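You operate a simulated robot arm through the tools that you are given. There is no shell and no other tool.

Carry out the task below with a simulated robot arm. There is one attempt and no reset: what you move stays moved.

## Task
Open and close the valve levers named on the yellow repair block, then reset the alarm.
Fine: first open the one after OPEN, then close the two after CLOSE, each to its stop, so that one line's lamp goes dark; push the black reset button on the air ring board; leave the other levers and the block.
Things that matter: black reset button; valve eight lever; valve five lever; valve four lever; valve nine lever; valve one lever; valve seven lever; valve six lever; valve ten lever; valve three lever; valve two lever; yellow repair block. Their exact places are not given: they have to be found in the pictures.

Only the result counts: the job must be done as asked and must still hold three seconds after the hand-in. Knocking over, shifting, dropping, spilling or breaking anything else fails it.

## Robot
A 7-joint arm with a two-finger gripper, on a carriage that runs on a rail from [1.734, 1.496] to [-0.068, -0.059] (x, y) and turns from -2.897 to 2.897 rad about z. Base frame: it is fixed where the carriage stands at the start and does not move with it; the origin is on the floor, on the carriage's upright axis, x ahead of it, y to its left, z up. Lengths are in m, angles in rad, forces in N, time in s.
Its first joint turns from -2.601 to 2.601 rad. Places, roughly: black reset button [1.6, 0.4, 0.8]; valve eight lever [2, 0.8, 0.9]; valve five lever [1.8, 0.9, 0.9]; valve four lever [2, 1, 0.9]; valve nine lever [1.8, 0.6, 0.9]; valve one lever [2.2, 0.8, 0.9]; valve seven lever [2.2, 1, 0.9]; valve six lever [1.6, 0.7, 0.9]; valve ten lever [1.6, 0.6, 0.9]; valve three lever [1.8, 0.5, 0.9]; valve two lever [2, 0.7, 0.9]; yellow repair block [2.25, 1.25, 0.75]. Payload 2.45 kg.
The tool frame sits at the grasp point between the pads (the TCP): z along the fingers, y along the line on which they close. The tips reach 0.026 m beyond it. The gripper opens to 0.096 m. The gripper's body begins 0.069 m behind the TCP.
Orientation is that of the tool frame in the base frame, as a unit quaternion [x, y, z, w]. With the fingers straight down and closing along the base's y, the tool's x points along the base's -x, its y along +y and its z along -z.

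## Interface
- The arm moves only by the tool play_rows. Its arguments are lists of equal length, an entry for each row: "dp": the shift along the base's x, y, z in mm, a list of three; "rotation": the turn, a rotation vector about the base's x, y, z in rad, a list of three; "gripper": the gripper command, from -1 (shut) to 1 (fully open), values between in proportion. In form: {"dp": [[dx, dy, dz], ...], "rotation": [[rx, ry, rz], ...], "gripper": [gripper, ...]}. A call has 1 to 20 rows; each row shifts and turns the commanded pose from where the row before left it. Each row takes 0.2 s and may step no farther than 0.05 m and 0.15 rad from the row before; otherwise, or with a gripper value out of range, the whole call is refused. Where a pose cannot be reached the arm comes as near as it can. A force on the tool above 70 N (or 10 N above the force at the start of the call, whichever is more), or a blocked arm, ends the call early, and 0.2 s more pass. Each finger halts on what it meets, pressing with about 44 N; the grip force reading is that of the motor and also rises with nothing between the fingers. The clock runs only during rows and for 0.2 s after the last one: add rows that do not move to give the fingers time. The reply holds the time, the measured pose of the TCP, the force on the tool along the base axes, the opening and the grip force, in the units named above and with some noise, with the torque about the TCP (base axes, N m) and any sound that the robot's microphone picked up.
- Cameras (640 x 400 px; columns grow to the right, rows downward): "scene" is now at [0.0404, 0.1515, 1.6346]; the picture's right is [-0.20, -0.98, 0.00], its down [-0.60, 0.12, -0.79] and it looks along [0.78, -0.16, -0.61] (base axes); focal length 284 px, centre (320, 200). "wrist" rides on the gripper at [0.082, 0.003, -0.098] in the tool frame; the picture's right is [-0.04, 1.00, 0.00], its down [-0.73, -0.03, -0.68] and it looks along [-0.68, -0.03, 0.73] (tool axes); focal length 256 px, centre (320, 200).
- camera(camera): a new picture of that camera. No time passes.
- slide_trunk(by): slides the trunk up (or, below 0, down) by that many m; the arm and the scene camera ride with it, the base frame stays. It gives what a move gives, with no picture.
- base_move(legs): drives the robot by 1 to 6 legs, each [ahead, left, turn to the left] in m, m and rad, along the robot's own axes; the way and the turn of a leg run together, so that a leg with both is an arc; at most 1.5 m and 3.142 rad a leg. The arm and the cameras ride along, it lands a little off, and it stops where it bumps. It keeps to its track: a leg is cut to what the track allows. It gives what a move gives.
- pan_tilt(pan, tilt): turns the head with the scene camera to pan (to the left, within 2.705 rad either way) and tilt (down, from -0.506 to 1.204), counted from straight ahead of the robot. It gives what a move gives.
- locate(camera, pixels): for up to 12 pixels [column, row] of the newest picture of that camera ("zoom" is the newest enlarged one), the place [x, y, z] in the base frame of the surface seen there, good to about 0.002 m. No time passes.
- zoom(camera, box): a new picture of the part [left, top, right, bottom] of that camera's present view, enlarged. No time passes.
- finish_job(): hands the job in; it is judged then, once.

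Open the gripper and draw the arm clear of the work before you hand the job in, unless the task says otherwise.

The tools are called after "Emit:" by a JSON object that holds its "op" and its "data". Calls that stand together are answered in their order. play_rows: Moves the arm, as the interface text tells. Its arguments: {"type":"object","properties":{"dp":{"type":"array"},"rotation":{"type":"array"},"gripper":{"type":"array"}},"required":["dp","rotation","gripper"]} The other tools are called the same way: slide_trunk (by) slides the trunk up or down; base_move (legs) drives the base; pan_tilt (pan, tilt) turns the head that bears the scene camera; camera (camera) takes a picture; locate (camera, pixels) gives the place of the surface under pixels of a picture; zoom (camera, box) takes an enlarged picture of a part of a camera's view; finish_job () hands the job in.

At the start:

```text
time: 0.0
ee_pos: [0.8764, -0.2575, 1.0709]
tool_rot: [0.0, 1.0, 0.0, 0.0]
contact_force: [0.7, -1.2, -0.2]
torque: [-0.05, 0.0, 0.03]
grip_width: 0.096
finger_force: 0.1
trunk travel left (down, up): [-0.625, 0.085]
robot x, y, heading: [-0.0017, 0.0001, 0.0]
head pan, tilt: [-0.206, 0.653]
```

scene: 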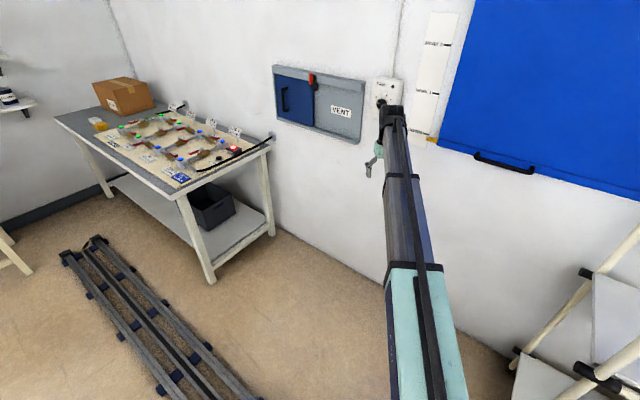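
wrist: 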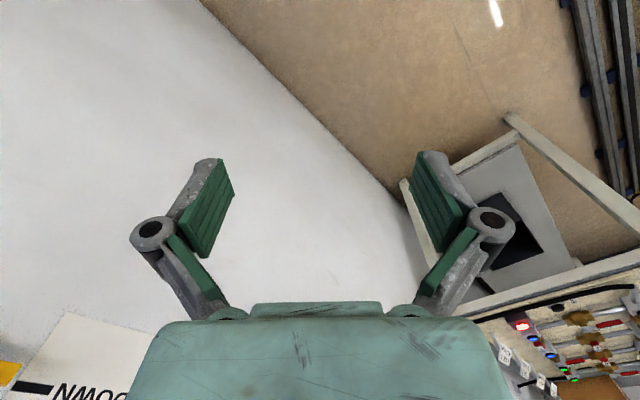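

The scene picture shows the bench with the valve board at about (170,140) and the yellow block at (98,123). I'll zoom in on both to read them.

Emit:
{"op": "zoom", "data": {"camera": "scene", "box": [80, 90, 280, 200]}}

Emit:
{"op": "zoom", "data": {"camera": "scene", "box": [80, 105, 140, 145]}}

```text
3.20 times, centred on (180, 145) of scene
```

zoom: 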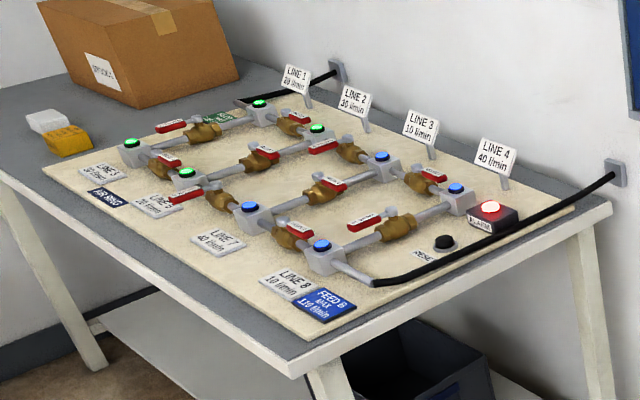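

```text
10.00 times, centred on (110, 125) of scene
```

zoom: 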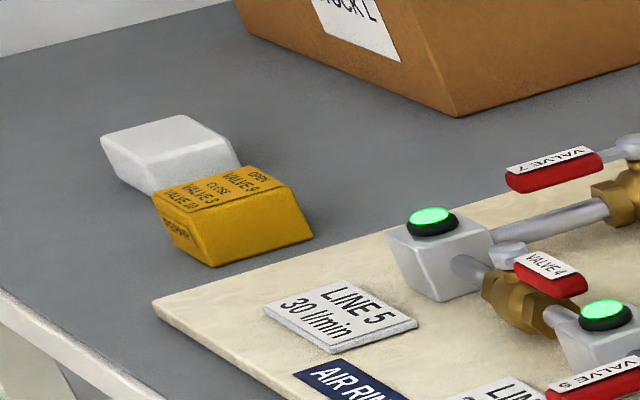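

The block appears to read OPEN valve 9, CLOSE valve 3 and valve 10, but I want a closer look. First I'll find where the table, wall and other obstacles are, to plan the drive.

Emit:
{"op": "locate", "data": {"camera": "scene", "pixels": [[98, 124], [233, 149], [188, 177], [270, 137], [55, 118], [185, 195], [320, 200], [340, 113], [380, 92], [376, 160], [240, 132], [130, 85]]}}

Emit:
{"op": "zoom", "data": {"camera": "scene", "box": [90, 112, 120, 132]}}

```text
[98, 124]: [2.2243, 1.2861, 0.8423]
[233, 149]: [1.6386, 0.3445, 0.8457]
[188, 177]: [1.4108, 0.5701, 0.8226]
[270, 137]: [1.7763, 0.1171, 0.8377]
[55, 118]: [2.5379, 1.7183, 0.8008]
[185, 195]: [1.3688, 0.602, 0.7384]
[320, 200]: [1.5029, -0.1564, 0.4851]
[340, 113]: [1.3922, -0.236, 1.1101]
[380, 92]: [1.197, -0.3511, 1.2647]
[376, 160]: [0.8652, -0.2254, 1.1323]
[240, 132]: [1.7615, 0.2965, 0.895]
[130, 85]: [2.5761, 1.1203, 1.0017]
```

```text
16.00 times, centred on (105, 122) of scene
```

zoom: 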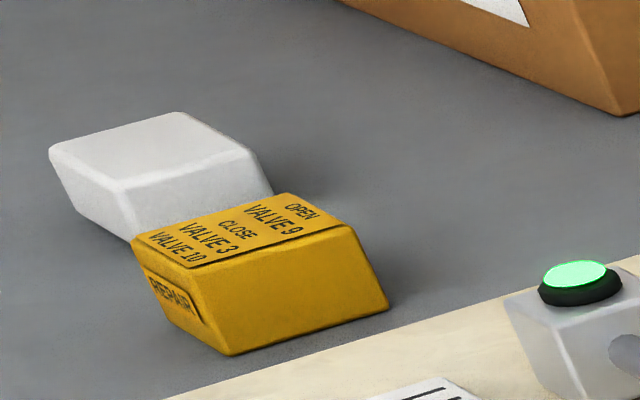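

The block reads "OPEN VALVE 9 / CLOSE VALVE 3 / VALVE 10". The wall lies about 1.07 m from the rail line, so I'll raise the trunk for clearance, then drive along the rail partway.

Emit:
{"op": "slide_trunk", "data": {"by": 0.08}}

Emit:
{"op": "base_move", "data": {"legs": [[0.606, 0.523, 0.0]]}}

Emit:
{"op": "camera", "data": {"camera": "scene"}}

Emit:
{"op": "camera", "data": {"camera": "wrist"}}

```text
time: 1.2
ee_pos: [0.8772, -0.2577, 1.1524]
tool_rot: [0.0, 1.0, 0.0, 0.0]
contact_force: [-0.1, -0.1, 0.4]
torque: [0.01, 0.02, 0.03]
grip_width: 0.0961
finger_force: 0.1
trunk travel left (down, up): [-0.705, 0.005]
robot x, y, heading: [0.001, 0.0017, -0.003]
head pan, tilt: [-0.206, 0.653]
```

```text
time: 5.5
ee_pos: [1.4809, 0.2621, 1.1516]
tool_rot: [0.001, 1.0, 0.0, 0.0]
contact_force: [0.4, 0.1, 0.3]
torque: [0.01, 0.05, -0.03]
grip_width: 0.0961
finger_force: 0.2
trunk travel left (down, up): [-0.705, 0.005]
robot x, y, heading: [0.6067, 0.5265, -0.005]
head pan, tilt: [-0.206, 0.653]
```

```text
taken
```

scene: 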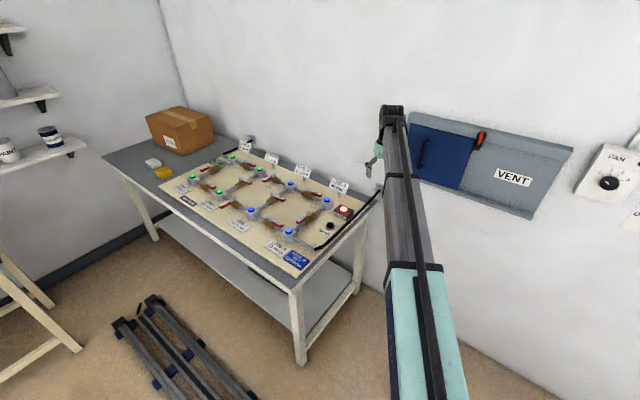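

```text
taken
```

wrist: 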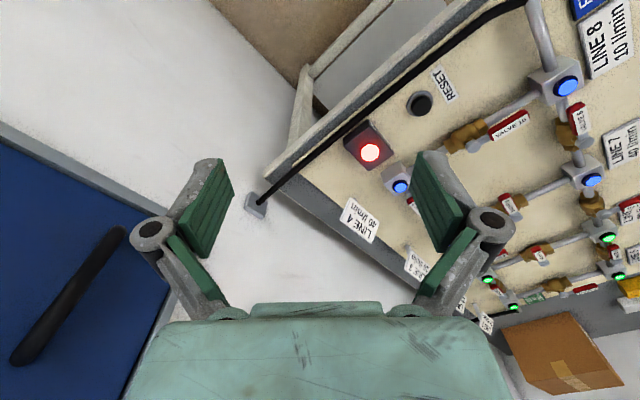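

The drive went well, and the arm is clear of the wall. I'll drive further along the rail and turn toward the table.

Emit:
{"op": "base_move", "data": {"legs": [[0.606, 0.523, 0.0], [0.0, 0.0, -0.85]]}}

Emit:
{"op": "pan_tilt", "data": {"pan": 0.0, "tilt": 0.9}}

Emit:
{"op": "camera", "data": {"camera": "scene"}}

Emit:
{"op": "camera", "data": {"camera": "wrist"}}

```text
time: 12.0
ee_pos: [1.6083, 0.2254, 1.151]
tool_rot: [0.411, 0.911, -0.001, 0.0]
contact_force: [-0.1, -0.3, 0.3]
torque: [-0.02, 0.03, 0.01]
grip_width: 0.0959
finger_force: 0.1
trunk travel left (down, up): [-0.705, 0.005]
robot x, y, heading: [1.2194, 1.0509, -0.855]
head pan, tilt: [-0.206, 0.653]
```

```text
time: 12.8
ee_pos: [1.6067, 0.2253, 1.1511]
tool_rot: [0.411, 0.911, 0.0, 0.0]
contact_force: [-0.5, -0.5, -0.6]
torque: [0.0, 0.02, -0.01]
grip_width: 0.0963
finger_force: 0.1
trunk travel left (down, up): [-0.705, 0.005]
robot x, y, heading: [1.2224, 1.0542, -0.847]
head pan, tilt: [0.0, 0.901]
```

```text
taken
```

scene: 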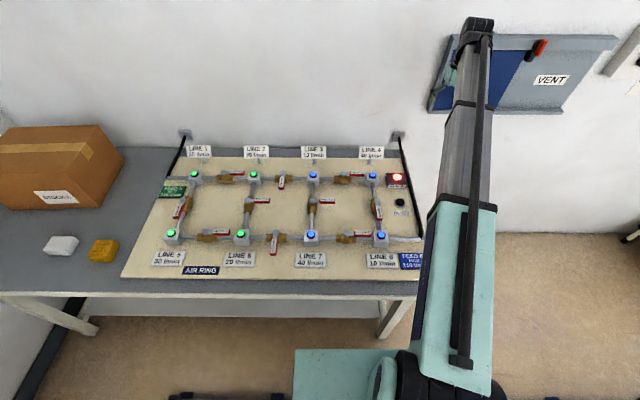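

```text
taken
```

wrist: 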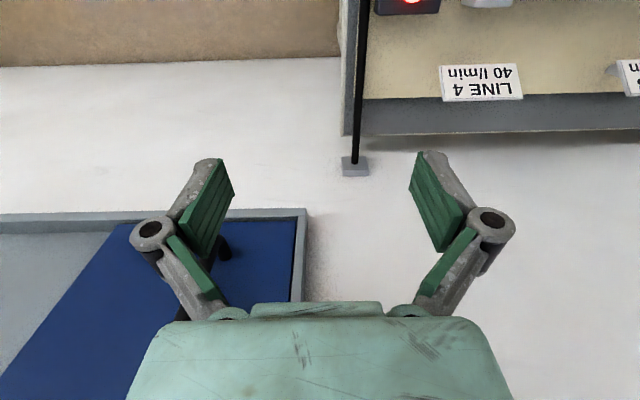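

Now there is a good top view of the board. I'll zoom in on the board in parts, and on the yellow block.

Emit:
{"op": "zoom", "data": {"camera": "scene", "box": [270, 140, 430, 240]}}

Emit:
{"op": "zoom", "data": {"camera": "scene", "box": [145, 140, 305, 240]}}

Emit:
{"op": "zoom", "data": {"camera": "scene", "box": [230, 180, 410, 290]}}

Emit:
{"op": "zoom", "data": {"camera": "scene", "box": [80, 230, 130, 270]}}

Emit:
{"op": "zoom", "data": {"camera": "scene", "box": [120, 180, 300, 290]}}

```text
4.00 times, centred on (350, 190) of scene
```

zoom: 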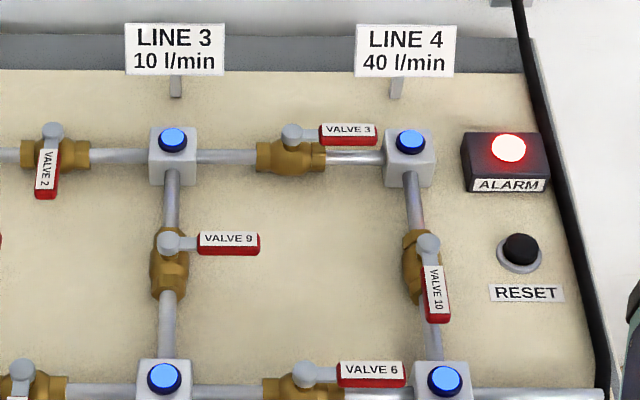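

```text
4.00 times, centred on (225, 190) of scene
```

zoom: 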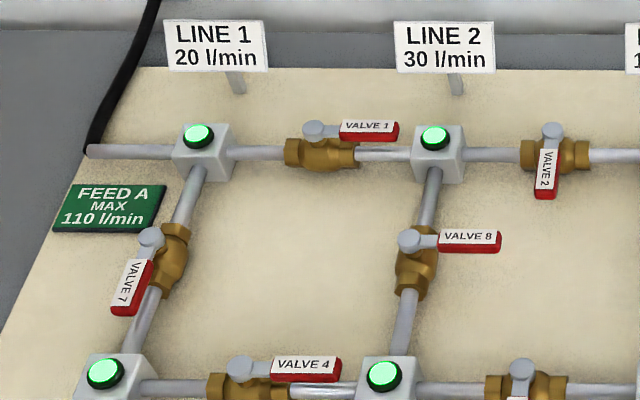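

```text
3.56 times, centred on (320, 235) of scene
```

zoom: 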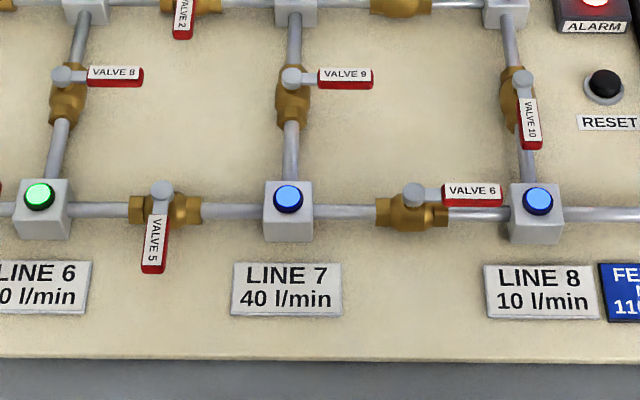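

```text
10.00 times, centred on (105, 250) of scene
```

zoom: 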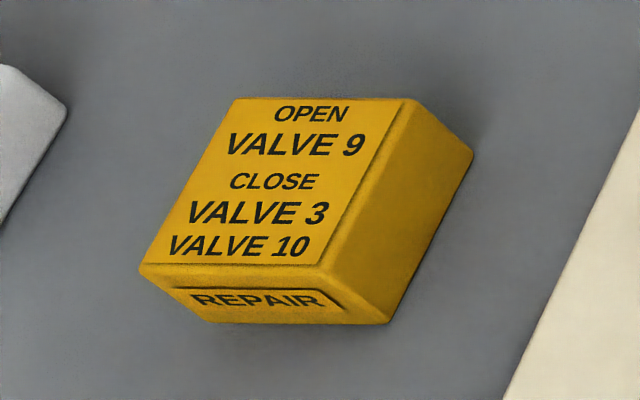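

```text
3.56 times, centred on (210, 235) of scene
```

zoom: 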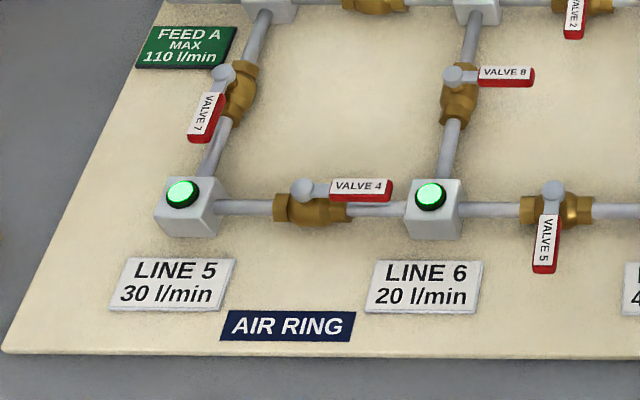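

The block confirms OPEN valve 9, CLOSE valves 3 and 10. The stem and lever ends need locating, so I'll zoom on the valve 9, 3 and 10 region again.

Emit:
{"op": "zoom", "data": {"camera": "scene", "box": [300, 160, 420, 235]}}

```text
5.33 times, centred on (360, 198) of scene
```

zoom: 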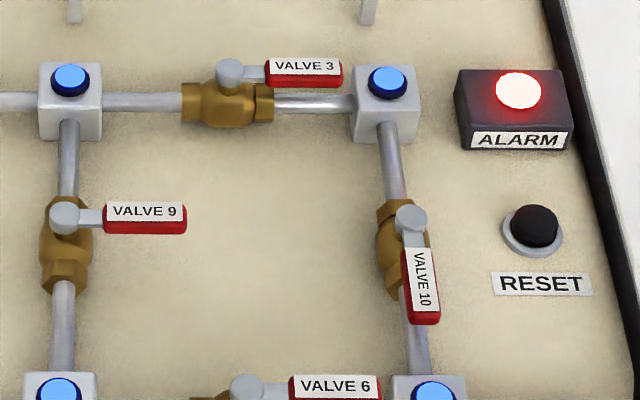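

Emit:
{"op": "locate", "data": {"camera": "zoom", "pixels": [[64, 212], [105, 212], [184, 208], [186, 226], [229, 68], [341, 62], [342, 80], [411, 212], [413, 308], [425, 320], [535, 220], [130, 320]]}}

Emit:
{"op": "locate", "data": {"camera": "zoom", "pixels": [[270, 62], [268, 84], [380, 76], [388, 100], [70, 78], [248, 384], [290, 380], [376, 380], [432, 390], [516, 85], [405, 260], [440, 262]]}}

```text
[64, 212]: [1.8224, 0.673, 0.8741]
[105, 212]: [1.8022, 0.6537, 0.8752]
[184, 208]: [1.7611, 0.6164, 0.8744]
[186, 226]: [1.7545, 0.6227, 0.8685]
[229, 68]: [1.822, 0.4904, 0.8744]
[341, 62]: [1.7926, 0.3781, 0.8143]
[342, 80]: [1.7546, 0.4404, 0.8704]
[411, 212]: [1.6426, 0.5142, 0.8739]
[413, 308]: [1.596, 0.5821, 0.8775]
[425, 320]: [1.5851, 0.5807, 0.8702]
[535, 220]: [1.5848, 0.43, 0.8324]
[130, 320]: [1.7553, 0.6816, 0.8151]
```

```text
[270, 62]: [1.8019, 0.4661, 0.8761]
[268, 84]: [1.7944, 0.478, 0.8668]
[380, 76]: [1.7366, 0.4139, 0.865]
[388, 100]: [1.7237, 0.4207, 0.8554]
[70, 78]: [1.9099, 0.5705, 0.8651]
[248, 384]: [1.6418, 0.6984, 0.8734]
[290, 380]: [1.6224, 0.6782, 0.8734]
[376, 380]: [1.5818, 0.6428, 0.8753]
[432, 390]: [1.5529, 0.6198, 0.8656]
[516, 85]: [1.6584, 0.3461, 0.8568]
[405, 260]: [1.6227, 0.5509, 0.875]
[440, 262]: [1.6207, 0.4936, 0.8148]
```

The valve 9 stem is near (1.822,0.673), valve 3 near (1.822,0.490), valve 10 near (1.643,0.514) and the button near (1.585,0.43). I'll measure the heights of the pipes, bodies and signs so I can choose a safe fingertip height.

Emit:
{"op": "locate", "data": {"camera": "zoom", "pixels": [[66, 330], [66, 245], [66, 280], [395, 160], [390, 250], [415, 345], [150, 101], [225, 105], [310, 102], [145, 228], [62, 198], [64, 230]]}}

Emit:
{"op": "locate", "data": {"camera": "scene", "pixels": [[371, 148], [314, 148], [314, 160], [397, 135], [397, 150], [400, 202], [400, 199], [382, 162], [360, 148], [302, 148], [325, 148], [397, 178]]}}

```text
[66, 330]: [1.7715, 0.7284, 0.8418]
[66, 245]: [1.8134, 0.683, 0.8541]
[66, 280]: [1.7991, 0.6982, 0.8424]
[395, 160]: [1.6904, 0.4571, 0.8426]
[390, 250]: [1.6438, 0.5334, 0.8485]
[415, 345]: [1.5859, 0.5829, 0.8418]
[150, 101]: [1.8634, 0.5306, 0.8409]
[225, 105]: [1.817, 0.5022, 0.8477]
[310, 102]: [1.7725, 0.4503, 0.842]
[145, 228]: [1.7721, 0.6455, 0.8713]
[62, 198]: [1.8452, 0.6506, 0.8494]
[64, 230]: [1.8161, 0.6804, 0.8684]
```

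```text
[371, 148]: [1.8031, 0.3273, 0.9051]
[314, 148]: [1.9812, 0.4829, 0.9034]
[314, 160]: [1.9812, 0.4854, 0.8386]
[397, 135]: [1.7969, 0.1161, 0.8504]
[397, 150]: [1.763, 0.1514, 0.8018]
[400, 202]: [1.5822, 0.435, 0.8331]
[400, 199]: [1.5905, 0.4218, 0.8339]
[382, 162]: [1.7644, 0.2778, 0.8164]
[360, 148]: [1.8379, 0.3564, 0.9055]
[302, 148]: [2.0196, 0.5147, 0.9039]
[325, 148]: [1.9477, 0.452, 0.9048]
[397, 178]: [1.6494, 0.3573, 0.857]
```

Pipe tops sit at about z 0.843, valve bodies at about 0.855, handles at 0.865–0.876 and sign tops at about 0.906. I'll close the gripper and move to a hover on the far side of valve 9's handle.

Emit:
{"op": "play_rows", "data": {"dp": [[19.4, 38.2, -8], [19.4, 38.2, -8], [19.4, 38.2, -8], [19.4, 38.2, -8], [19.4, 38.2, -8], [19.4, 38.2, -8], [19.4, 38.2, -8], [19.4, 38.2, -8], [19.4, 38.2, -8], [19.4, 38.2, -8], [0, 0, 0]], "rotation": [[0, 0, 0], [0, 0, 0], [0, 0, 0], [0, 0, 0], [0, 0, 0], [0, 0, 0], [0, 0, 0], [0, 0, 0], [0, 0, 0], [0, 0, 0], [0, 0, 0]], "gripper": [-1, -1, -1, -1, -1, -1, -1, -1, -1, -1, -1]}}

Emit:
{"op": "camera", "data": {"camera": "scene"}}

Emit:
{"op": "camera", "data": {"camera": "wrist"}}

```text
time: 15.2
ee_pos: [1.8003, 0.6105, 1.0735]
tool_rot: [0.411, 0.912, 0.0, 0.001]
contact_force: [-0.2, 0.1, -1.1]
torque: [-0.05, 0.0, 0.0]
grip_width: 0.0
finger_force: 28.3
trunk travel left (down, up): [-0.705, 0.005]
robot x, y, heading: [1.2202, 1.054, -0.849]
head pan, tilt: [0.0, 0.901]
```

```text
taken
```

scene: 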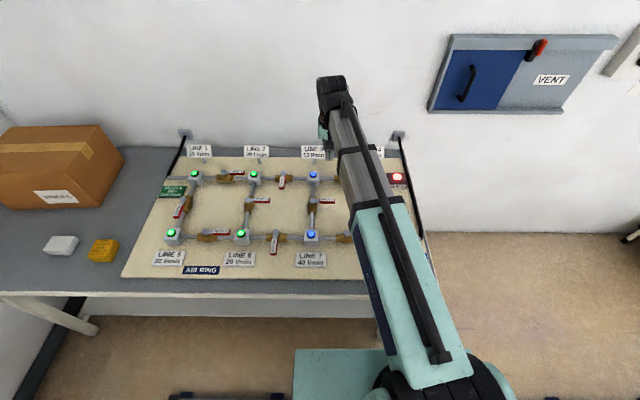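

```text
taken
```

wrist: 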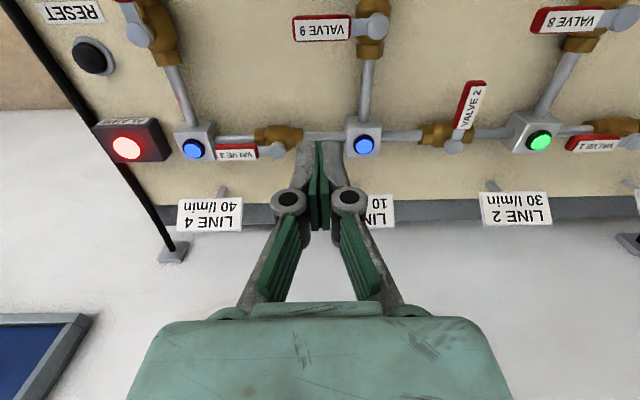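

The wrist view shows valve 9's lever at (322,30) and the stem at (373,27). I'll zoom and locate these from the wrist camera for better accuracy.

Emit:
{"op": "zoom", "data": {"camera": "wrist", "box": [260, 0, 420, 100]}}

Emit:
{"op": "locate", "data": {"camera": "wrist", "pixels": [[373, 27], [298, 30], [298, 18], [346, 22], [346, 36], [274, 151], [222, 153], [138, 34], [92, 58], [93, 52], [365, 145], [193, 150]]}}

```text
4.00 times, centred on (340, 50) of wrist
```

zoom: 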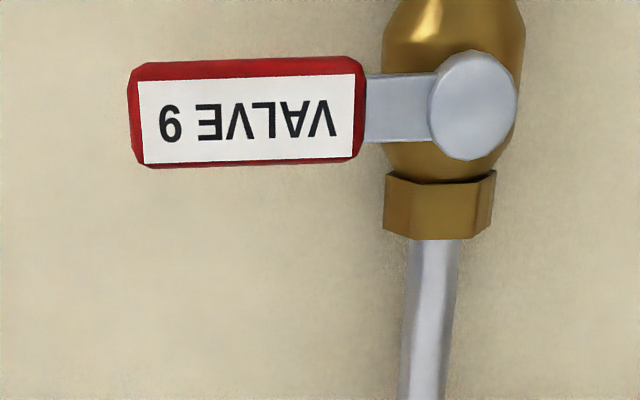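

```text
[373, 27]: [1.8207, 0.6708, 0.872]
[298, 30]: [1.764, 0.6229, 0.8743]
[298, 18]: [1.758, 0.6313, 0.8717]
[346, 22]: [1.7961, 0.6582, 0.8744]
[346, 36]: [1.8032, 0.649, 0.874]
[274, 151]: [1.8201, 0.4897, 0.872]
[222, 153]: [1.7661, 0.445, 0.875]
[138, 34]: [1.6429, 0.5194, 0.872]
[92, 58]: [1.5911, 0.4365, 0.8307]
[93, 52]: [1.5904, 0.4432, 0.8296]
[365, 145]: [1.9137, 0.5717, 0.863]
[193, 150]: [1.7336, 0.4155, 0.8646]
```

Valve 9's handle is about 22 mm wide and runs from roughly 28 to 85 mm from the stem. I'll shift 8 mm farther to the back and lower until the tips sit just below the handle's top, beside its far edge.

Emit:
{"op": "play_rows", "data": {"dp": [[5.5, -6, 0], [0, 0, -40], [0, 0, -40], [0, 0, -40], [0, 0, -34], [0, 0, -20], [0, 0, -10], [0, 0, 0]], "rotation": [[0, 0, 0], [0, 0, 0], [0, 0, 0], [0, 0, 0], [0, 0, 0], [0, 0, 0], [0, 0, 0], [0, 0, 0]], "gripper": [-1, -1, -1, -1, -1, -1, -1, -1]}}

Emit:
{"op": "camera", "data": {"camera": "wrist"}}

Emit:
{"op": "camera", "data": {"camera": "scene"}}

```text
time: 17.0
ee_pos: [1.8074, 0.6023, 0.8882]
tool_rot: [0.412, 0.911, 0.0, 0.0]
contact_force: [0.1, -0.5, -0.1]
torque: [-0.02, 0.03, -0.02]
grip_width: 0.0
finger_force: 28.6
trunk travel left (down, up): [-0.705, 0.005]
robot x, y, heading: [1.2202, 1.0531, -0.849]
head pan, tilt: [0.0, 0.901]
```

```text
taken
```

wrist: 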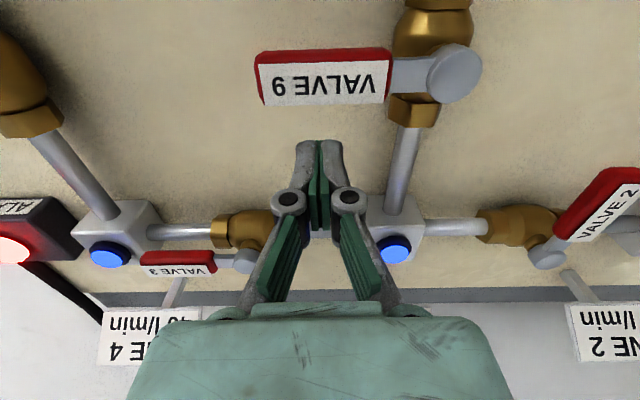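

```text
taken
```

scene: 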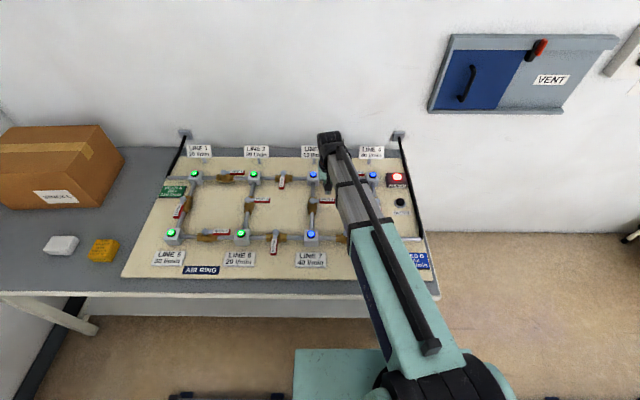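

The tips are beside the far edge of valve 9's handle at the right height, with no contact. Now I'll sweep the first half of the turn toward the robot (clockwise from above).

Emit:
{"op": "play_rows", "data": {"dp": [[-10.9, 7.8, 0], [-10.0, 8.5, 0], [-7.3, 4.7, 0], [-10.6, 10.9, 0], [-7.7, 14.1, 0], [0, 0, 0]], "rotation": [[0, 0, 0], [0, 0, 0], [0, 0, 0], [0, 0, 0], [0, 0, 0], [0, 0, 0]], "gripper": [-1, -1, -1, -1, -1, -1]}}

Emit:
{"op": "camera", "data": {"camera": "wrist"}}

```text
time: 18.4
ee_pos: [1.7611, 0.6479, 0.8871]
tool_rot: [0.412, 0.911, -0.001, 0.0]
contact_force: [0.6, -0.1, -0.6]
torque: [0.03, -0.02, -0.01]
grip_width: 0.0001
finger_force: 28.1
trunk travel left (down, up): [-0.705, 0.005]
robot x, y, heading: [1.2236, 1.0546, -0.847]
head pan, tilt: [0.0, 0.901]
```

```text
taken
```

wrist: 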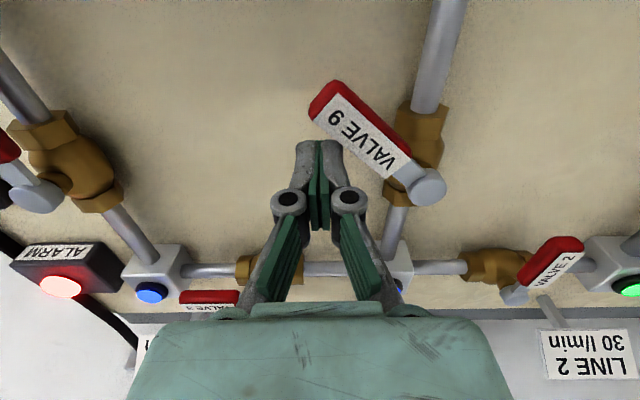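

The lever has turned about 45° with little force. I'll sweep the second half until it lies along the pipe, pressing gently against the stop.

Emit:
{"op": "play_rows", "data": {"dp": [[-3.6, 16.8, 0], [2.1, 18.6, 0], [7.3, 17.1, 0], [3.1, 4.0, 0], [0, 0, 0]], "rotation": [[0, 0, 0], [0, 0, 0], [0, 0, 0], [0, 0, 0], [0, 0, 0]], "gripper": [-1, -1, -1, -1, -1]}}

Emit:
{"op": "camera", "data": {"camera": "wrist"}}

```text
time: 19.6
ee_pos: [1.7683, 0.7027, 0.8865]
tool_rot: [0.412, 0.911, -0.001, -0.001]
contact_force: [-7.4, -12.5, 0.8]
torque: [-0.19, 0.14, -0.23]
grip_width: 0.0
finger_force: 28.3
trunk travel left (down, up): [-0.705, 0.005]
robot x, y, heading: [1.222, 1.0528, -0.847]
head pan, tilt: [0.0, 0.901]
```

```text
taken
```

wrist: 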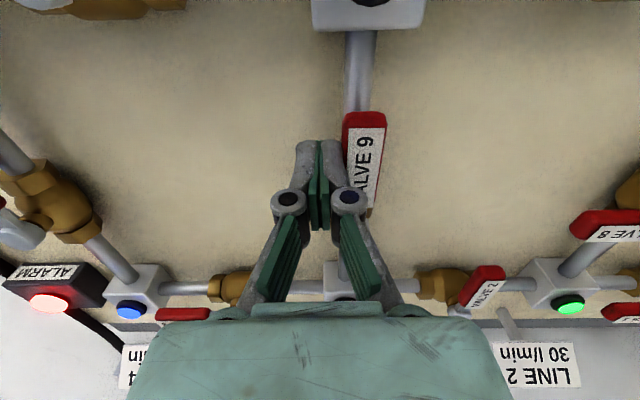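

The lever lies along the pipe, and a 14 N reaction shows it is at its stop. I'll press a few millimetres more to be sure.

Emit:
{"op": "play_rows", "data": {"dp": [[3.0, 2.6, 0], [0, 0, 0]], "rotation": [[0, 0, 0], [0, 0, 0]], "gripper": [-1, -1]}}

Emit:
{"op": "zoom", "data": {"camera": "wrist", "box": [260, 80, 460, 220]}}

```text
time: 20.2
ee_pos: [1.768, 0.7016, 0.8881]
tool_rot: [0.412, 0.911, -0.004, -0.002]
contact_force: [-27.8, -26.1, -4.4]
torque: [-0.43, 0.5, -0.43]
grip_width: 0.0
finger_force: 28.5
trunk travel left (down, up): [-0.705, 0.005]
robot x, y, heading: [1.2231, 1.0541, -0.848]
head pan, tilt: [0.0, 0.901]
```

```text
2.86 times, centred on (360, 150) of wrist
```

zoom: 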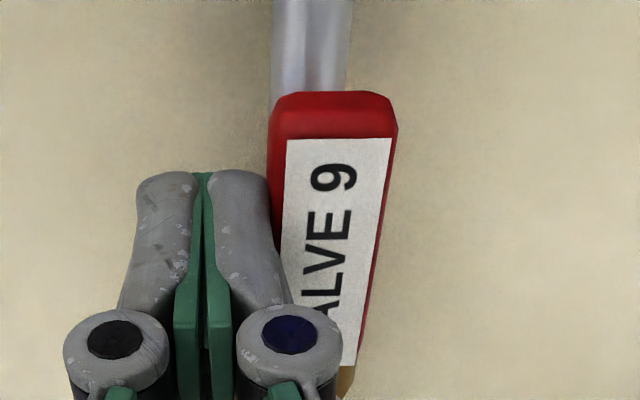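

Valve 9 holds firm at 38 N, so it is at its open stop. I'll back off sideways, raise the hand and check.

Emit:
{"op": "play_rows", "data": {"dp": [[-6, -5.2, 0], [-9.1, -7.9, 0], [0, 0, 40], [0, 0, 40], [0, 0, 30], [0, 0, 0]], "rotation": [[0, 0, 0], [0, 0, 0], [0, 0, 0], [0, 0, 0], [0, 0, 0], [0, 0, 0]], "gripper": [-1, -1, -1, -1, -1, -1]}}

Emit:
{"op": "camera", "data": {"camera": "wrist"}}

Emit:
{"op": "zoom", "data": {"camera": "scene", "box": [145, 140, 425, 280]}}

```text
time: 21.6
ee_pos: [1.7585, 0.6938, 0.999]
tool_rot: [0.41, 0.912, 0.0, -0.001]
contact_force: [0.0, -0.4, -0.3]
torque: [0.0, -0.01, -0.03]
grip_width: 0.0
finger_force: 28.6
trunk travel left (down, up): [-0.705, 0.005]
robot x, y, heading: [1.2222, 1.0546, -0.847]
head pan, tilt: [0.0, 0.901]
```

```text
taken
```

wrist: 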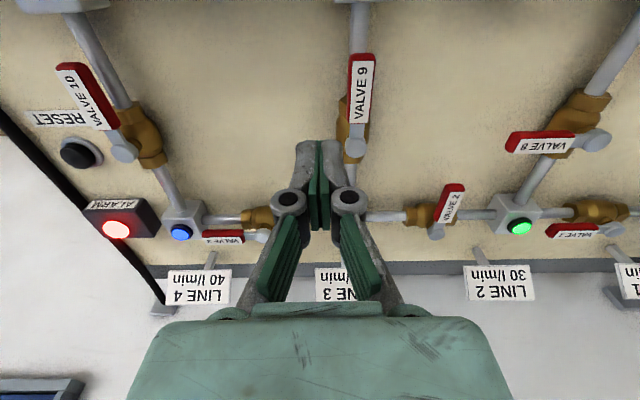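

```text
2.29 times, centred on (285, 210) of scene
```

zoom: 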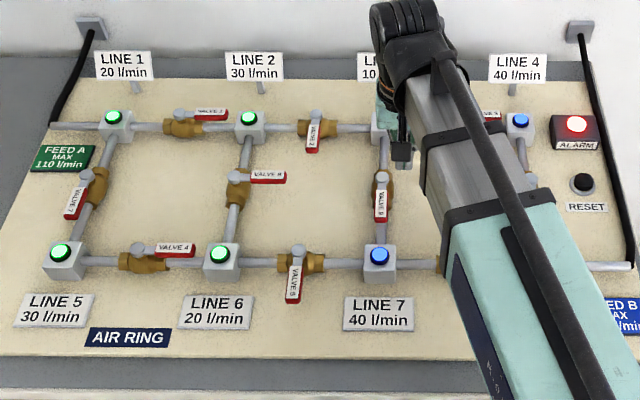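

Valve 9 is along its pipe, and all the lamps are as before. Next I'll move to hover behind valve 3's handle, keeping above the signs.

Emit:
{"op": "play_rows", "data": {"dp": [[7.4, -38.9, 0], [7.4, -38.9, 0], [7.4, -38.9, 0], [7.4, -38.9, 0], [7.4, -38.9, 0], [7.4, -38.9, 0], [7.4, -38.8, 0], [0, 0, 0]], "rotation": [[0, 0, 0], [0, 0, 0], [0, 0, 0], [0, 0, 0], [0, 0, 0], [0, 0, 0], [0, 0, 0], [0, 0, 0]], "gripper": [-1, -1, -1, -1, -1, -1, -1, -1]}}

Emit:
{"op": "camera", "data": {"camera": "wrist"}}

Emit:
{"op": "zoom", "data": {"camera": "scene", "box": [260, 120, 430, 230]}}

```text
time: 23.4
ee_pos: [1.8085, 0.4214, 1.0009]
tool_rot: [0.411, 0.912, 0.0, 0.0]
contact_force: [-0.1, -0.1, 0.1]
torque: [-0.01, -0.01, -0.04]
grip_width: 0.0
finger_force: 29.1
trunk travel left (down, up): [-0.705, 0.005]
robot x, y, heading: [1.2187, 1.0543, -0.846]
head pan, tilt: [0.0, 0.901]
```

```text
taken
```

wrist: 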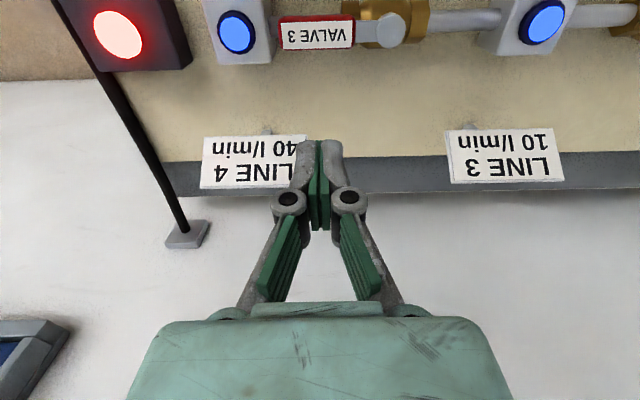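

```text
3.64 times, centred on (345, 175) of scene
```

zoom: 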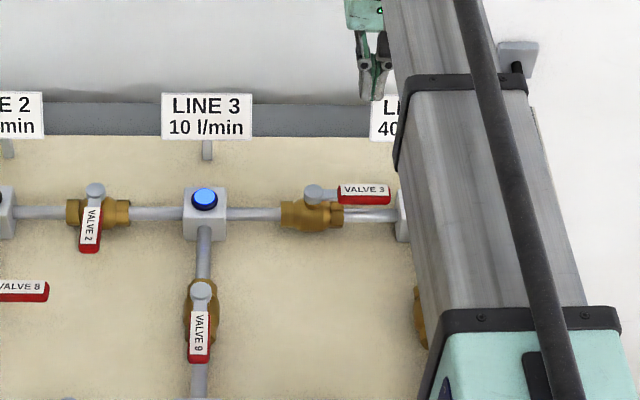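

The wrist view shows valve 3's handle at (317,33), the stem at (392,30), and the Line 4 sign partly under the fingers at about (255,160). I'll locate them to check clearance before lowering.

Emit:
{"op": "locate", "data": {"camera": "wrist", "pixels": [[392, 30], [284, 34], [284, 22], [353, 40], [353, 26], [205, 140], [290, 140], [270, 132], [452, 135], [552, 130], [290, 180], [237, 32]]}}

```text
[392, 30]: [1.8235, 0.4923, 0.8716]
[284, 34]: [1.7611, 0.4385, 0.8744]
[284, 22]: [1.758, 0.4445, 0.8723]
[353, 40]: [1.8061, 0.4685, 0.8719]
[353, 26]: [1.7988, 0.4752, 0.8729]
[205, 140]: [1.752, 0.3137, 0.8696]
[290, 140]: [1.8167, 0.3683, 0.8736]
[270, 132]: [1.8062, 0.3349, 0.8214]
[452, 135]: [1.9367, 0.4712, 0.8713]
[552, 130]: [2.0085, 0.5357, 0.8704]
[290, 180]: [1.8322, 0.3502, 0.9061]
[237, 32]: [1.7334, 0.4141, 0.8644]
```

The Line 4 sign stays about 30 mm behind the fingers, so it's clear. I'll lower behind valve 3's handle.

Emit:
{"op": "play_rows", "data": {"dp": [[0, 0, -40], [0, 0, -40], [0, 0, -22], [0, 0, -10], [0, 0, 0]], "rotation": [[0, 0, 0], [0, 0, 0], [0, 0, 0], [0, 0, 0], [0, 0, 0]], "gripper": [-1, -1, -1, -1, -1]}}

Emit:
{"op": "camera", "data": {"camera": "wrist"}}

Emit:
{"op": "zoom", "data": {"camera": "scene", "box": [260, 120, 430, 230]}}

```text
time: 24.6
ee_pos: [1.8085, 0.4219, 0.886]
tool_rot: [0.41, 0.912, 0.0, -0.001]
contact_force: [0.5, -0.6, 0.9]
torque: [-0.01, 0.01, -0.01]
grip_width: 0.0
finger_force: 28.7
trunk travel left (down, up): [-0.705, 0.005]
robot x, y, heading: [1.2197, 1.054, -0.845]
head pan, tilt: [0.0, 0.901]
```

```text
taken
```

wrist: 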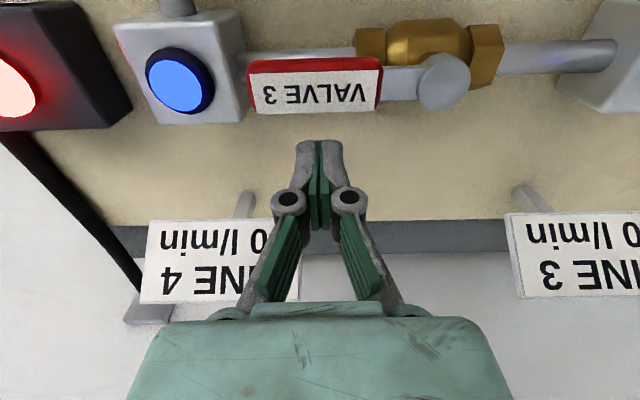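

```text
3.64 times, centred on (345, 175) of scene
```

zoom: 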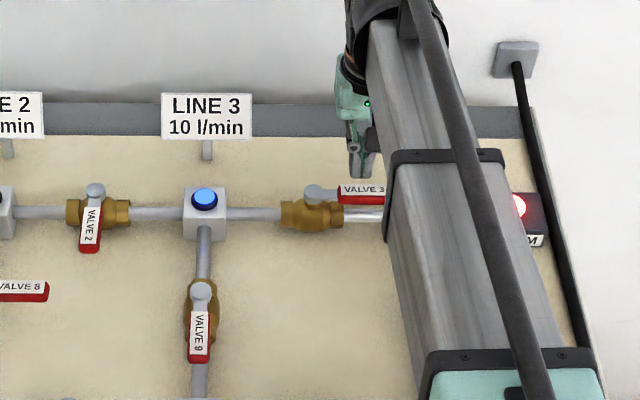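

The fingers are behind valve 3's handle with no contact. I'll sweep the first half of its turn toward the robot.

Emit:
{"op": "play_rows", "data": {"dp": [[-10.5, 9.0, 0.5], [-10.0, 8.5, 0.5], [-7.3, 4.7, 0.5], [-10.6, 10.9, 0], [-7.7, 14.1, 0], [0, 0, 0]], "rotation": [[0, 0, 0], [0, 0, 0], [0, 0, 0], [0, 0, 0], [0, 0, 0], [0, 0, 0]], "gripper": [-1, -1, -1, -1, -1, -1]}}

Emit:
{"op": "camera", "data": {"camera": "wrist"}}

```text
time: 26.0
ee_pos: [1.7634, 0.4685, 0.8866]
tool_rot: [0.412, 0.911, -0.001, 0.0]
contact_force: [-0.5, -0.5, 0.7]
torque: [0.02, 0.01, 0.02]
grip_width: 0.0
finger_force: 28.5
trunk travel left (down, up): [-0.705, 0.005]
robot x, y, heading: [1.2173, 1.0519, -0.851]
head pan, tilt: [0.0, 0.901]
```

```text
taken
```

wrist: 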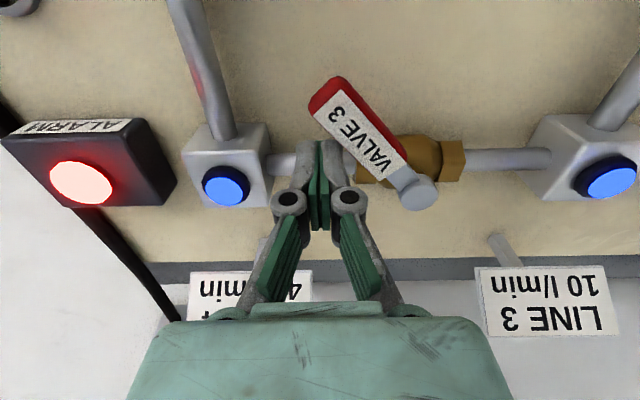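

Valve 3 has turned about 45° freely. I'll finish the sweep to its stop and press gently.

Emit:
{"op": "play_rows", "data": {"dp": [[-3.6, 16.8, 0], [2.1, 18.6, 0], [7.3, 17.1, 0], [3.1, 4.0, 0], [3.0, 2.6, 0], [0, 0, 0]], "rotation": [[0, 0, 0], [0, 0, 0], [0, 0, 0], [0, 0, 0], [0, 0, 0], [0, 0, 0]], "gripper": [-1, -1, -1, -1, -1, -1]}}

Emit:
{"op": "camera", "data": {"camera": "wrist"}}

```text
time: 27.4
ee_pos: [1.7683, 0.5196, 0.8859]
tool_rot: [0.413, 0.911, -0.006, -0.002]
contact_force: [-28.2, -44.6, 2.0]
torque: [-0.63, 0.35, -0.79]
grip_width: 0.0
finger_force: 28.6
trunk travel left (down, up): [-0.705, 0.005]
robot x, y, heading: [1.2222, 1.055, -0.853]
head pan, tilt: [0.0, 0.901]
```

```text
taken
```

wrist: 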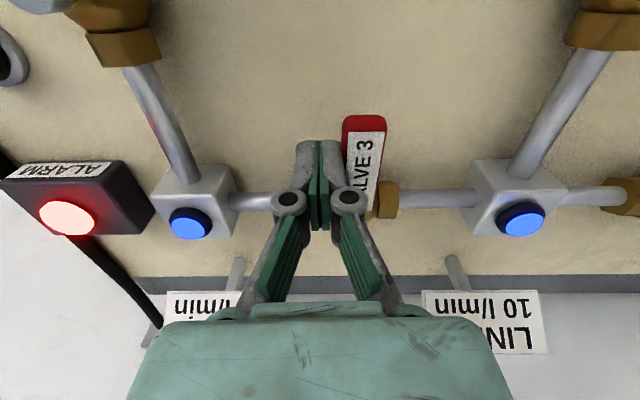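

Valve 3 is across its pipe and firm at 53 N, so it's at its closed stop. I'll back off, rise, and move to the left side of valve 10's handle.

Emit:
{"op": "play_rows", "data": {"dp": [[-6, -5.2, 0], [-9.1, -7.9, 0], [0, 0, 40], [0, 0, 40], [0, 0, 33], [-31, 19.5, 0], [-31, 19.5, 0], [-31, 19.5, 0], [-31, 19.5, 0], [0, 0, 0]], "rotation": [[0, 0, 0], [0, 0, 0], [0, 0, 0], [0, 0, 0], [0, 0, 0], [0, 0, 0], [0, 0, 0], [0, 0, 0], [0, 0, 0], [0, 0, 0]], "gripper": [-1, -1, -1, -1, -1, -1, -1, -1, -1, -1]}}

Emit:
{"op": "camera", "data": {"camera": "wrist"}}

Emit:
{"op": "camera", "data": {"camera": "scene"}}

```text
time: 29.6
ee_pos: [1.6366, 0.5928, 1.0008]
tool_rot: [0.411, 0.912, 0.0, 0.0]
contact_force: [-0.4, -0.1, -0.5]
torque: [0.0, -0.01, 0.01]
grip_width: 0.0
finger_force: 28.5
trunk travel left (down, up): [-0.705, 0.005]
robot x, y, heading: [1.2208, 1.0519, -0.849]
head pan, tilt: [0.0, 0.901]
```

```text
taken
```

wrist: 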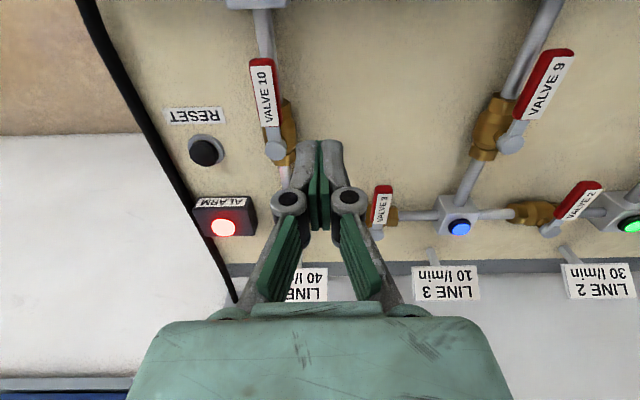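

```text
taken
```

scene: 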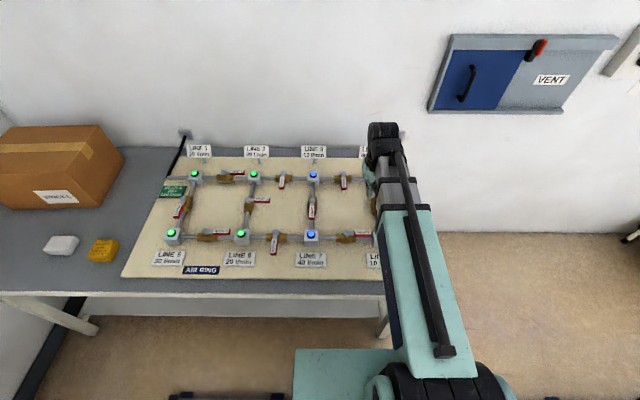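

Valve 3 points toward the robot, as intended. The wrist view shows valve 10's stem at (274,152) and its handle at (263,92), so I'll locate them.

Emit:
{"op": "locate", "data": {"camera": "wrist", "pixels": [[274, 152], [259, 72], [272, 72], [265, 122], [278, 120], [262, 64], [205, 150], [206, 145], [380, 225], [518, 138]]}}

```text
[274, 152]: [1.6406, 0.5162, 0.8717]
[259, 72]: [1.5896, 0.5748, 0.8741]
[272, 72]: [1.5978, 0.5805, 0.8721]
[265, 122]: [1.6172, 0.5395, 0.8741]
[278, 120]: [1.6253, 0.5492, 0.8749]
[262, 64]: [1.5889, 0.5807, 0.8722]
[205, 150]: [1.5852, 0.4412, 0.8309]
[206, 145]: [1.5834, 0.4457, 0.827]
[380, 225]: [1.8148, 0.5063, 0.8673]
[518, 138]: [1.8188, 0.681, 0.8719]
```

Valve 10's stem is near (1.641,0.517) and its handle points toward the robot. The fingers are about 46 mm to its left, so I'll lower beside the handle.

Emit:
{"op": "play_rows", "data": {"dp": [[0, 0, -40], [0, 0, -40], [0, 0, -22], [0, 0, -10], [0, 0, 0]], "rotation": [[0, 0, 0], [0, 0, 0], [0, 0, 0], [0, 0, 0], [0, 0, 0]], "gripper": [-1, -1, -1, -1, -1]}}

Emit:
{"op": "camera", "data": {"camera": "wrist"}}

```text
time: 30.8
ee_pos: [1.638, 0.5936, 0.8868]
tool_rot: [0.412, 0.911, 0.0, 0.0]
contact_force: [0.1, -0.1, -0.3]
torque: [0.0, 0.01, -0.03]
grip_width: 0.0001
finger_force: 28.1
trunk travel left (down, up): [-0.705, 0.005]
robot x, y, heading: [1.2172, 1.0537, -0.848]
head pan, tilt: [0.0, 0.901]
```

```text
taken
```

wrist: 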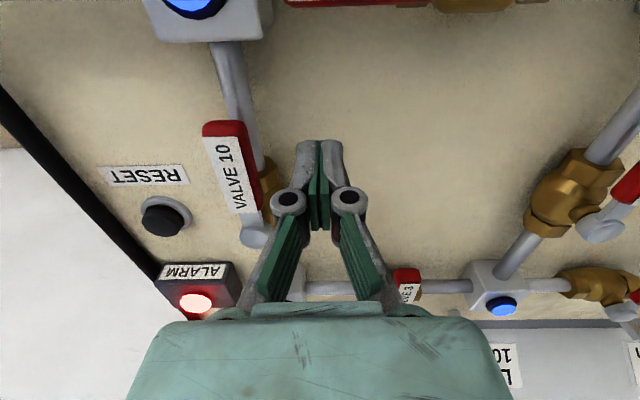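

The fingers are left of valve 10's handle with no contact. I'll sweep the first half of the turn to the right (counterclockwise from above).

Emit:
{"op": "play_rows", "data": {"dp": [[-12.4, -13.2, 0], [-10.0, -6.7, 0.5], [-9.5, -4.8, 0.5], [-11.4, -8.5, 0], [-9.6, -12.9, 0], [0, 0, 0]], "rotation": [[0, 0, 0], [0, 0, 0], [0, 0, 0], [0, 0, 0], [0, 0, 0], [0, 0, 0]], "gripper": [-1, -1, -1, -1, -1, -1]}}

Emit:
{"op": "camera", "data": {"camera": "wrist"}}

```text
time: 32.2
ee_pos: [1.5817, 0.5467, 0.8907]
tool_rot: [0.411, 0.912, 0.0, 0.0]
contact_force: [0.0, 0.1, -0.6]
torque: [0.01, 0.03, -0.01]
grip_width: 0.0
finger_force: 28.4
trunk travel left (down, up): [-0.705, 0.005]
robot x, y, heading: [1.2199, 1.0513, -0.846]
head pan, tilt: [0.0, 0.901]
```

```text
taken
```

wrist: 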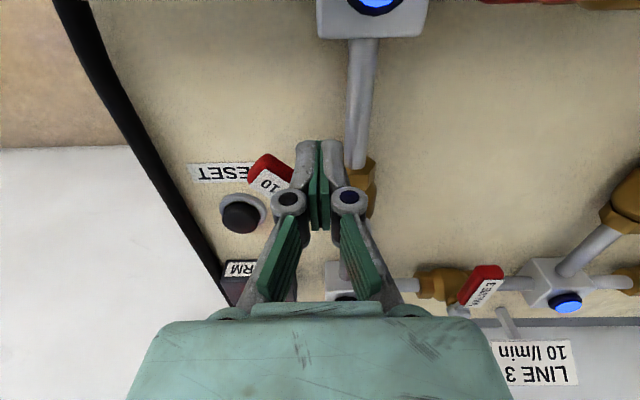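

Valve 10 has turned about 45° freely. I'll finish the sweep until the handle is across the pipe and press against the stop.

Emit:
{"op": "play_rows", "data": {"dp": [[-5.9, -16.1, -2], [-1.0, -17.9, 0], [4.0, -17.3, 0], [2.5, -4.4, 0], [2.6, -3.0, 0], [0, 0, 0]], "rotation": [[0, 0, 0], [0, 0, 0], [0, 0, 0], [0, 0, 0], [0, 0, 0], [0, 0, 0]], "gripper": [-1, -1, -1, -1, -1, -1]}}

Emit:
{"op": "camera", "data": {"camera": "wrist"}}

```text
time: 33.6
ee_pos: [1.5797, 0.4941, 0.8875]
tool_rot: [0.411, 0.912, 0.005, -0.007]
contact_force: [-28.3, 38.7, -18.3]
torque: [0.62, 0.88, 0.14]
grip_width: 0.0059
finger_force: 28.7
trunk travel left (down, up): [-0.705, 0.005]
robot x, y, heading: [1.2204, 1.053, -0.85]
head pan, tilt: [0.0, 0.901]
```

```text
taken
```

wrist: 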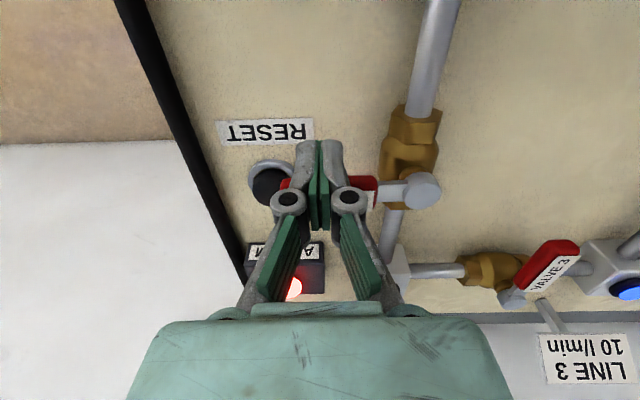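

The lever is across its pipe and resists with about 48 N, so it's at the stop. I'll back off toward the robot, rise, and check all valves and lamps.

Emit:
{"op": "play_rows", "data": {"dp": [[-5.2, 6.0, 0], [-9.8, 11.3, 0], [-9.8, 11.3, 0], [0, 0, 40], [0, 0, 40], [0, 0, 40], [0, 0, 0]], "rotation": [[0, 0, 0], [0, 0, 0], [0, 0, 0], [0, 0, 0], [0, 0, 0], [0, 0, 0], [0, 0, 0]], "gripper": [-1, -1, -1, -1, -1, -1, -1]}}

Emit:
{"op": "camera", "data": {"camera": "wrist"}}

Emit:
{"op": "camera", "data": {"camera": "scene"}}

```text
time: 35.2
ee_pos: [1.5615, 0.5159, 1.0077]
tool_rot: [0.411, 0.912, 0.0, -0.001]
contact_force: [-0.2, 0.1, -0.6]
torque: [0.0, -0.02, 0.0]
grip_width: 0.0
finger_force: 27.8
trunk travel left (down, up): [-0.705, 0.005]
robot x, y, heading: [1.2176, 1.0529, -0.85]
head pan, tilt: [0.0, 0.901]
```

```text
taken
```

wrist: 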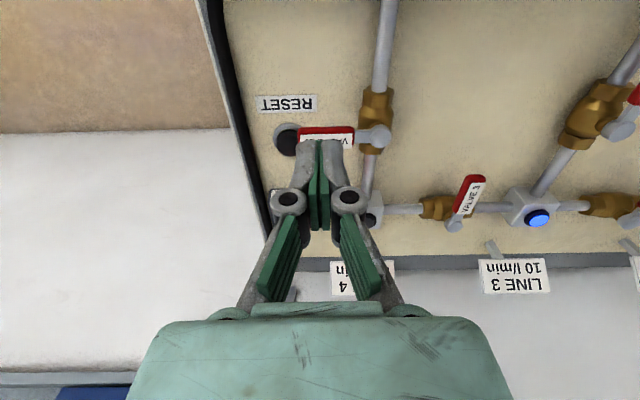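

```text
taken
```

scene: 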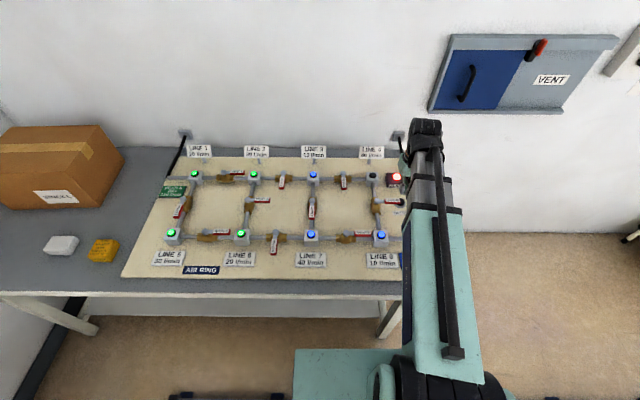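

The Line 4 lamp at (374,176) is dark now. I'll zoom to check the levers and the reset button's position relative to valve 10's handle.

Emit:
{"op": "zoom", "data": {"camera": "scene", "box": [260, 150, 420, 250]}}

Emit:
{"op": "zoom", "data": {"camera": "wrist", "box": [220, 70, 420, 195]}}

```text
4.00 times, centred on (340, 200) of scene
```

zoom: 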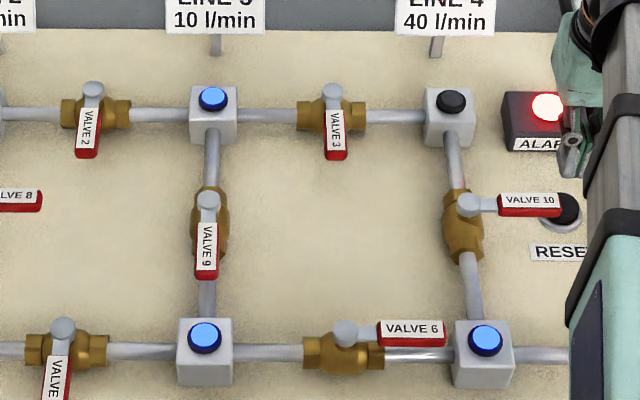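

```text
3.20 times, centred on (320, 132) of wrist
```

zoom: 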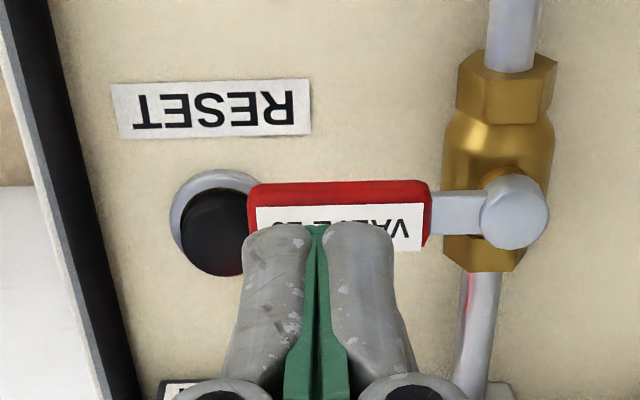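

Valves 9, 3 and 10 look right, and Line 4 is dark. I'll locate the button cap edges and the tip of valve 10's handle.

Emit:
{"op": "locate", "data": {"camera": "zoom", "pixels": [[212, 235], [185, 235], [212, 215], [212, 262], [235, 235], [200, 250], [252, 195], [252, 235], [215, 180], [176, 220], [515, 212], [420, 200]]}}

Emit:
{"op": "locate", "data": {"camera": "scene", "pixels": [[401, 201], [404, 199], [402, 197], [405, 204], [376, 201], [399, 203]]}}

```text
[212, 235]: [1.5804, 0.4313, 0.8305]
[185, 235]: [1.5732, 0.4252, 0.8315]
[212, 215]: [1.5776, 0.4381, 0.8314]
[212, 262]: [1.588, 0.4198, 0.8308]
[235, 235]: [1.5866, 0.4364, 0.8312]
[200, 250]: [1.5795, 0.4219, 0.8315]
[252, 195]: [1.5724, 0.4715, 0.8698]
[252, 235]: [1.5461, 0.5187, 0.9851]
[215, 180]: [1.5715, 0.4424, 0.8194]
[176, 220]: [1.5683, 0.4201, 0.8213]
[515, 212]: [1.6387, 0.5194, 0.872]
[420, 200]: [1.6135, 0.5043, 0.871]
```

```text
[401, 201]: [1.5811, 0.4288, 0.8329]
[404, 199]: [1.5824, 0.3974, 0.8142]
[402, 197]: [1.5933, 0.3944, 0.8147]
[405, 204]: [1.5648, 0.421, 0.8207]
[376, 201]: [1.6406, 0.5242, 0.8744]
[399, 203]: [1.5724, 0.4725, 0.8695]
```

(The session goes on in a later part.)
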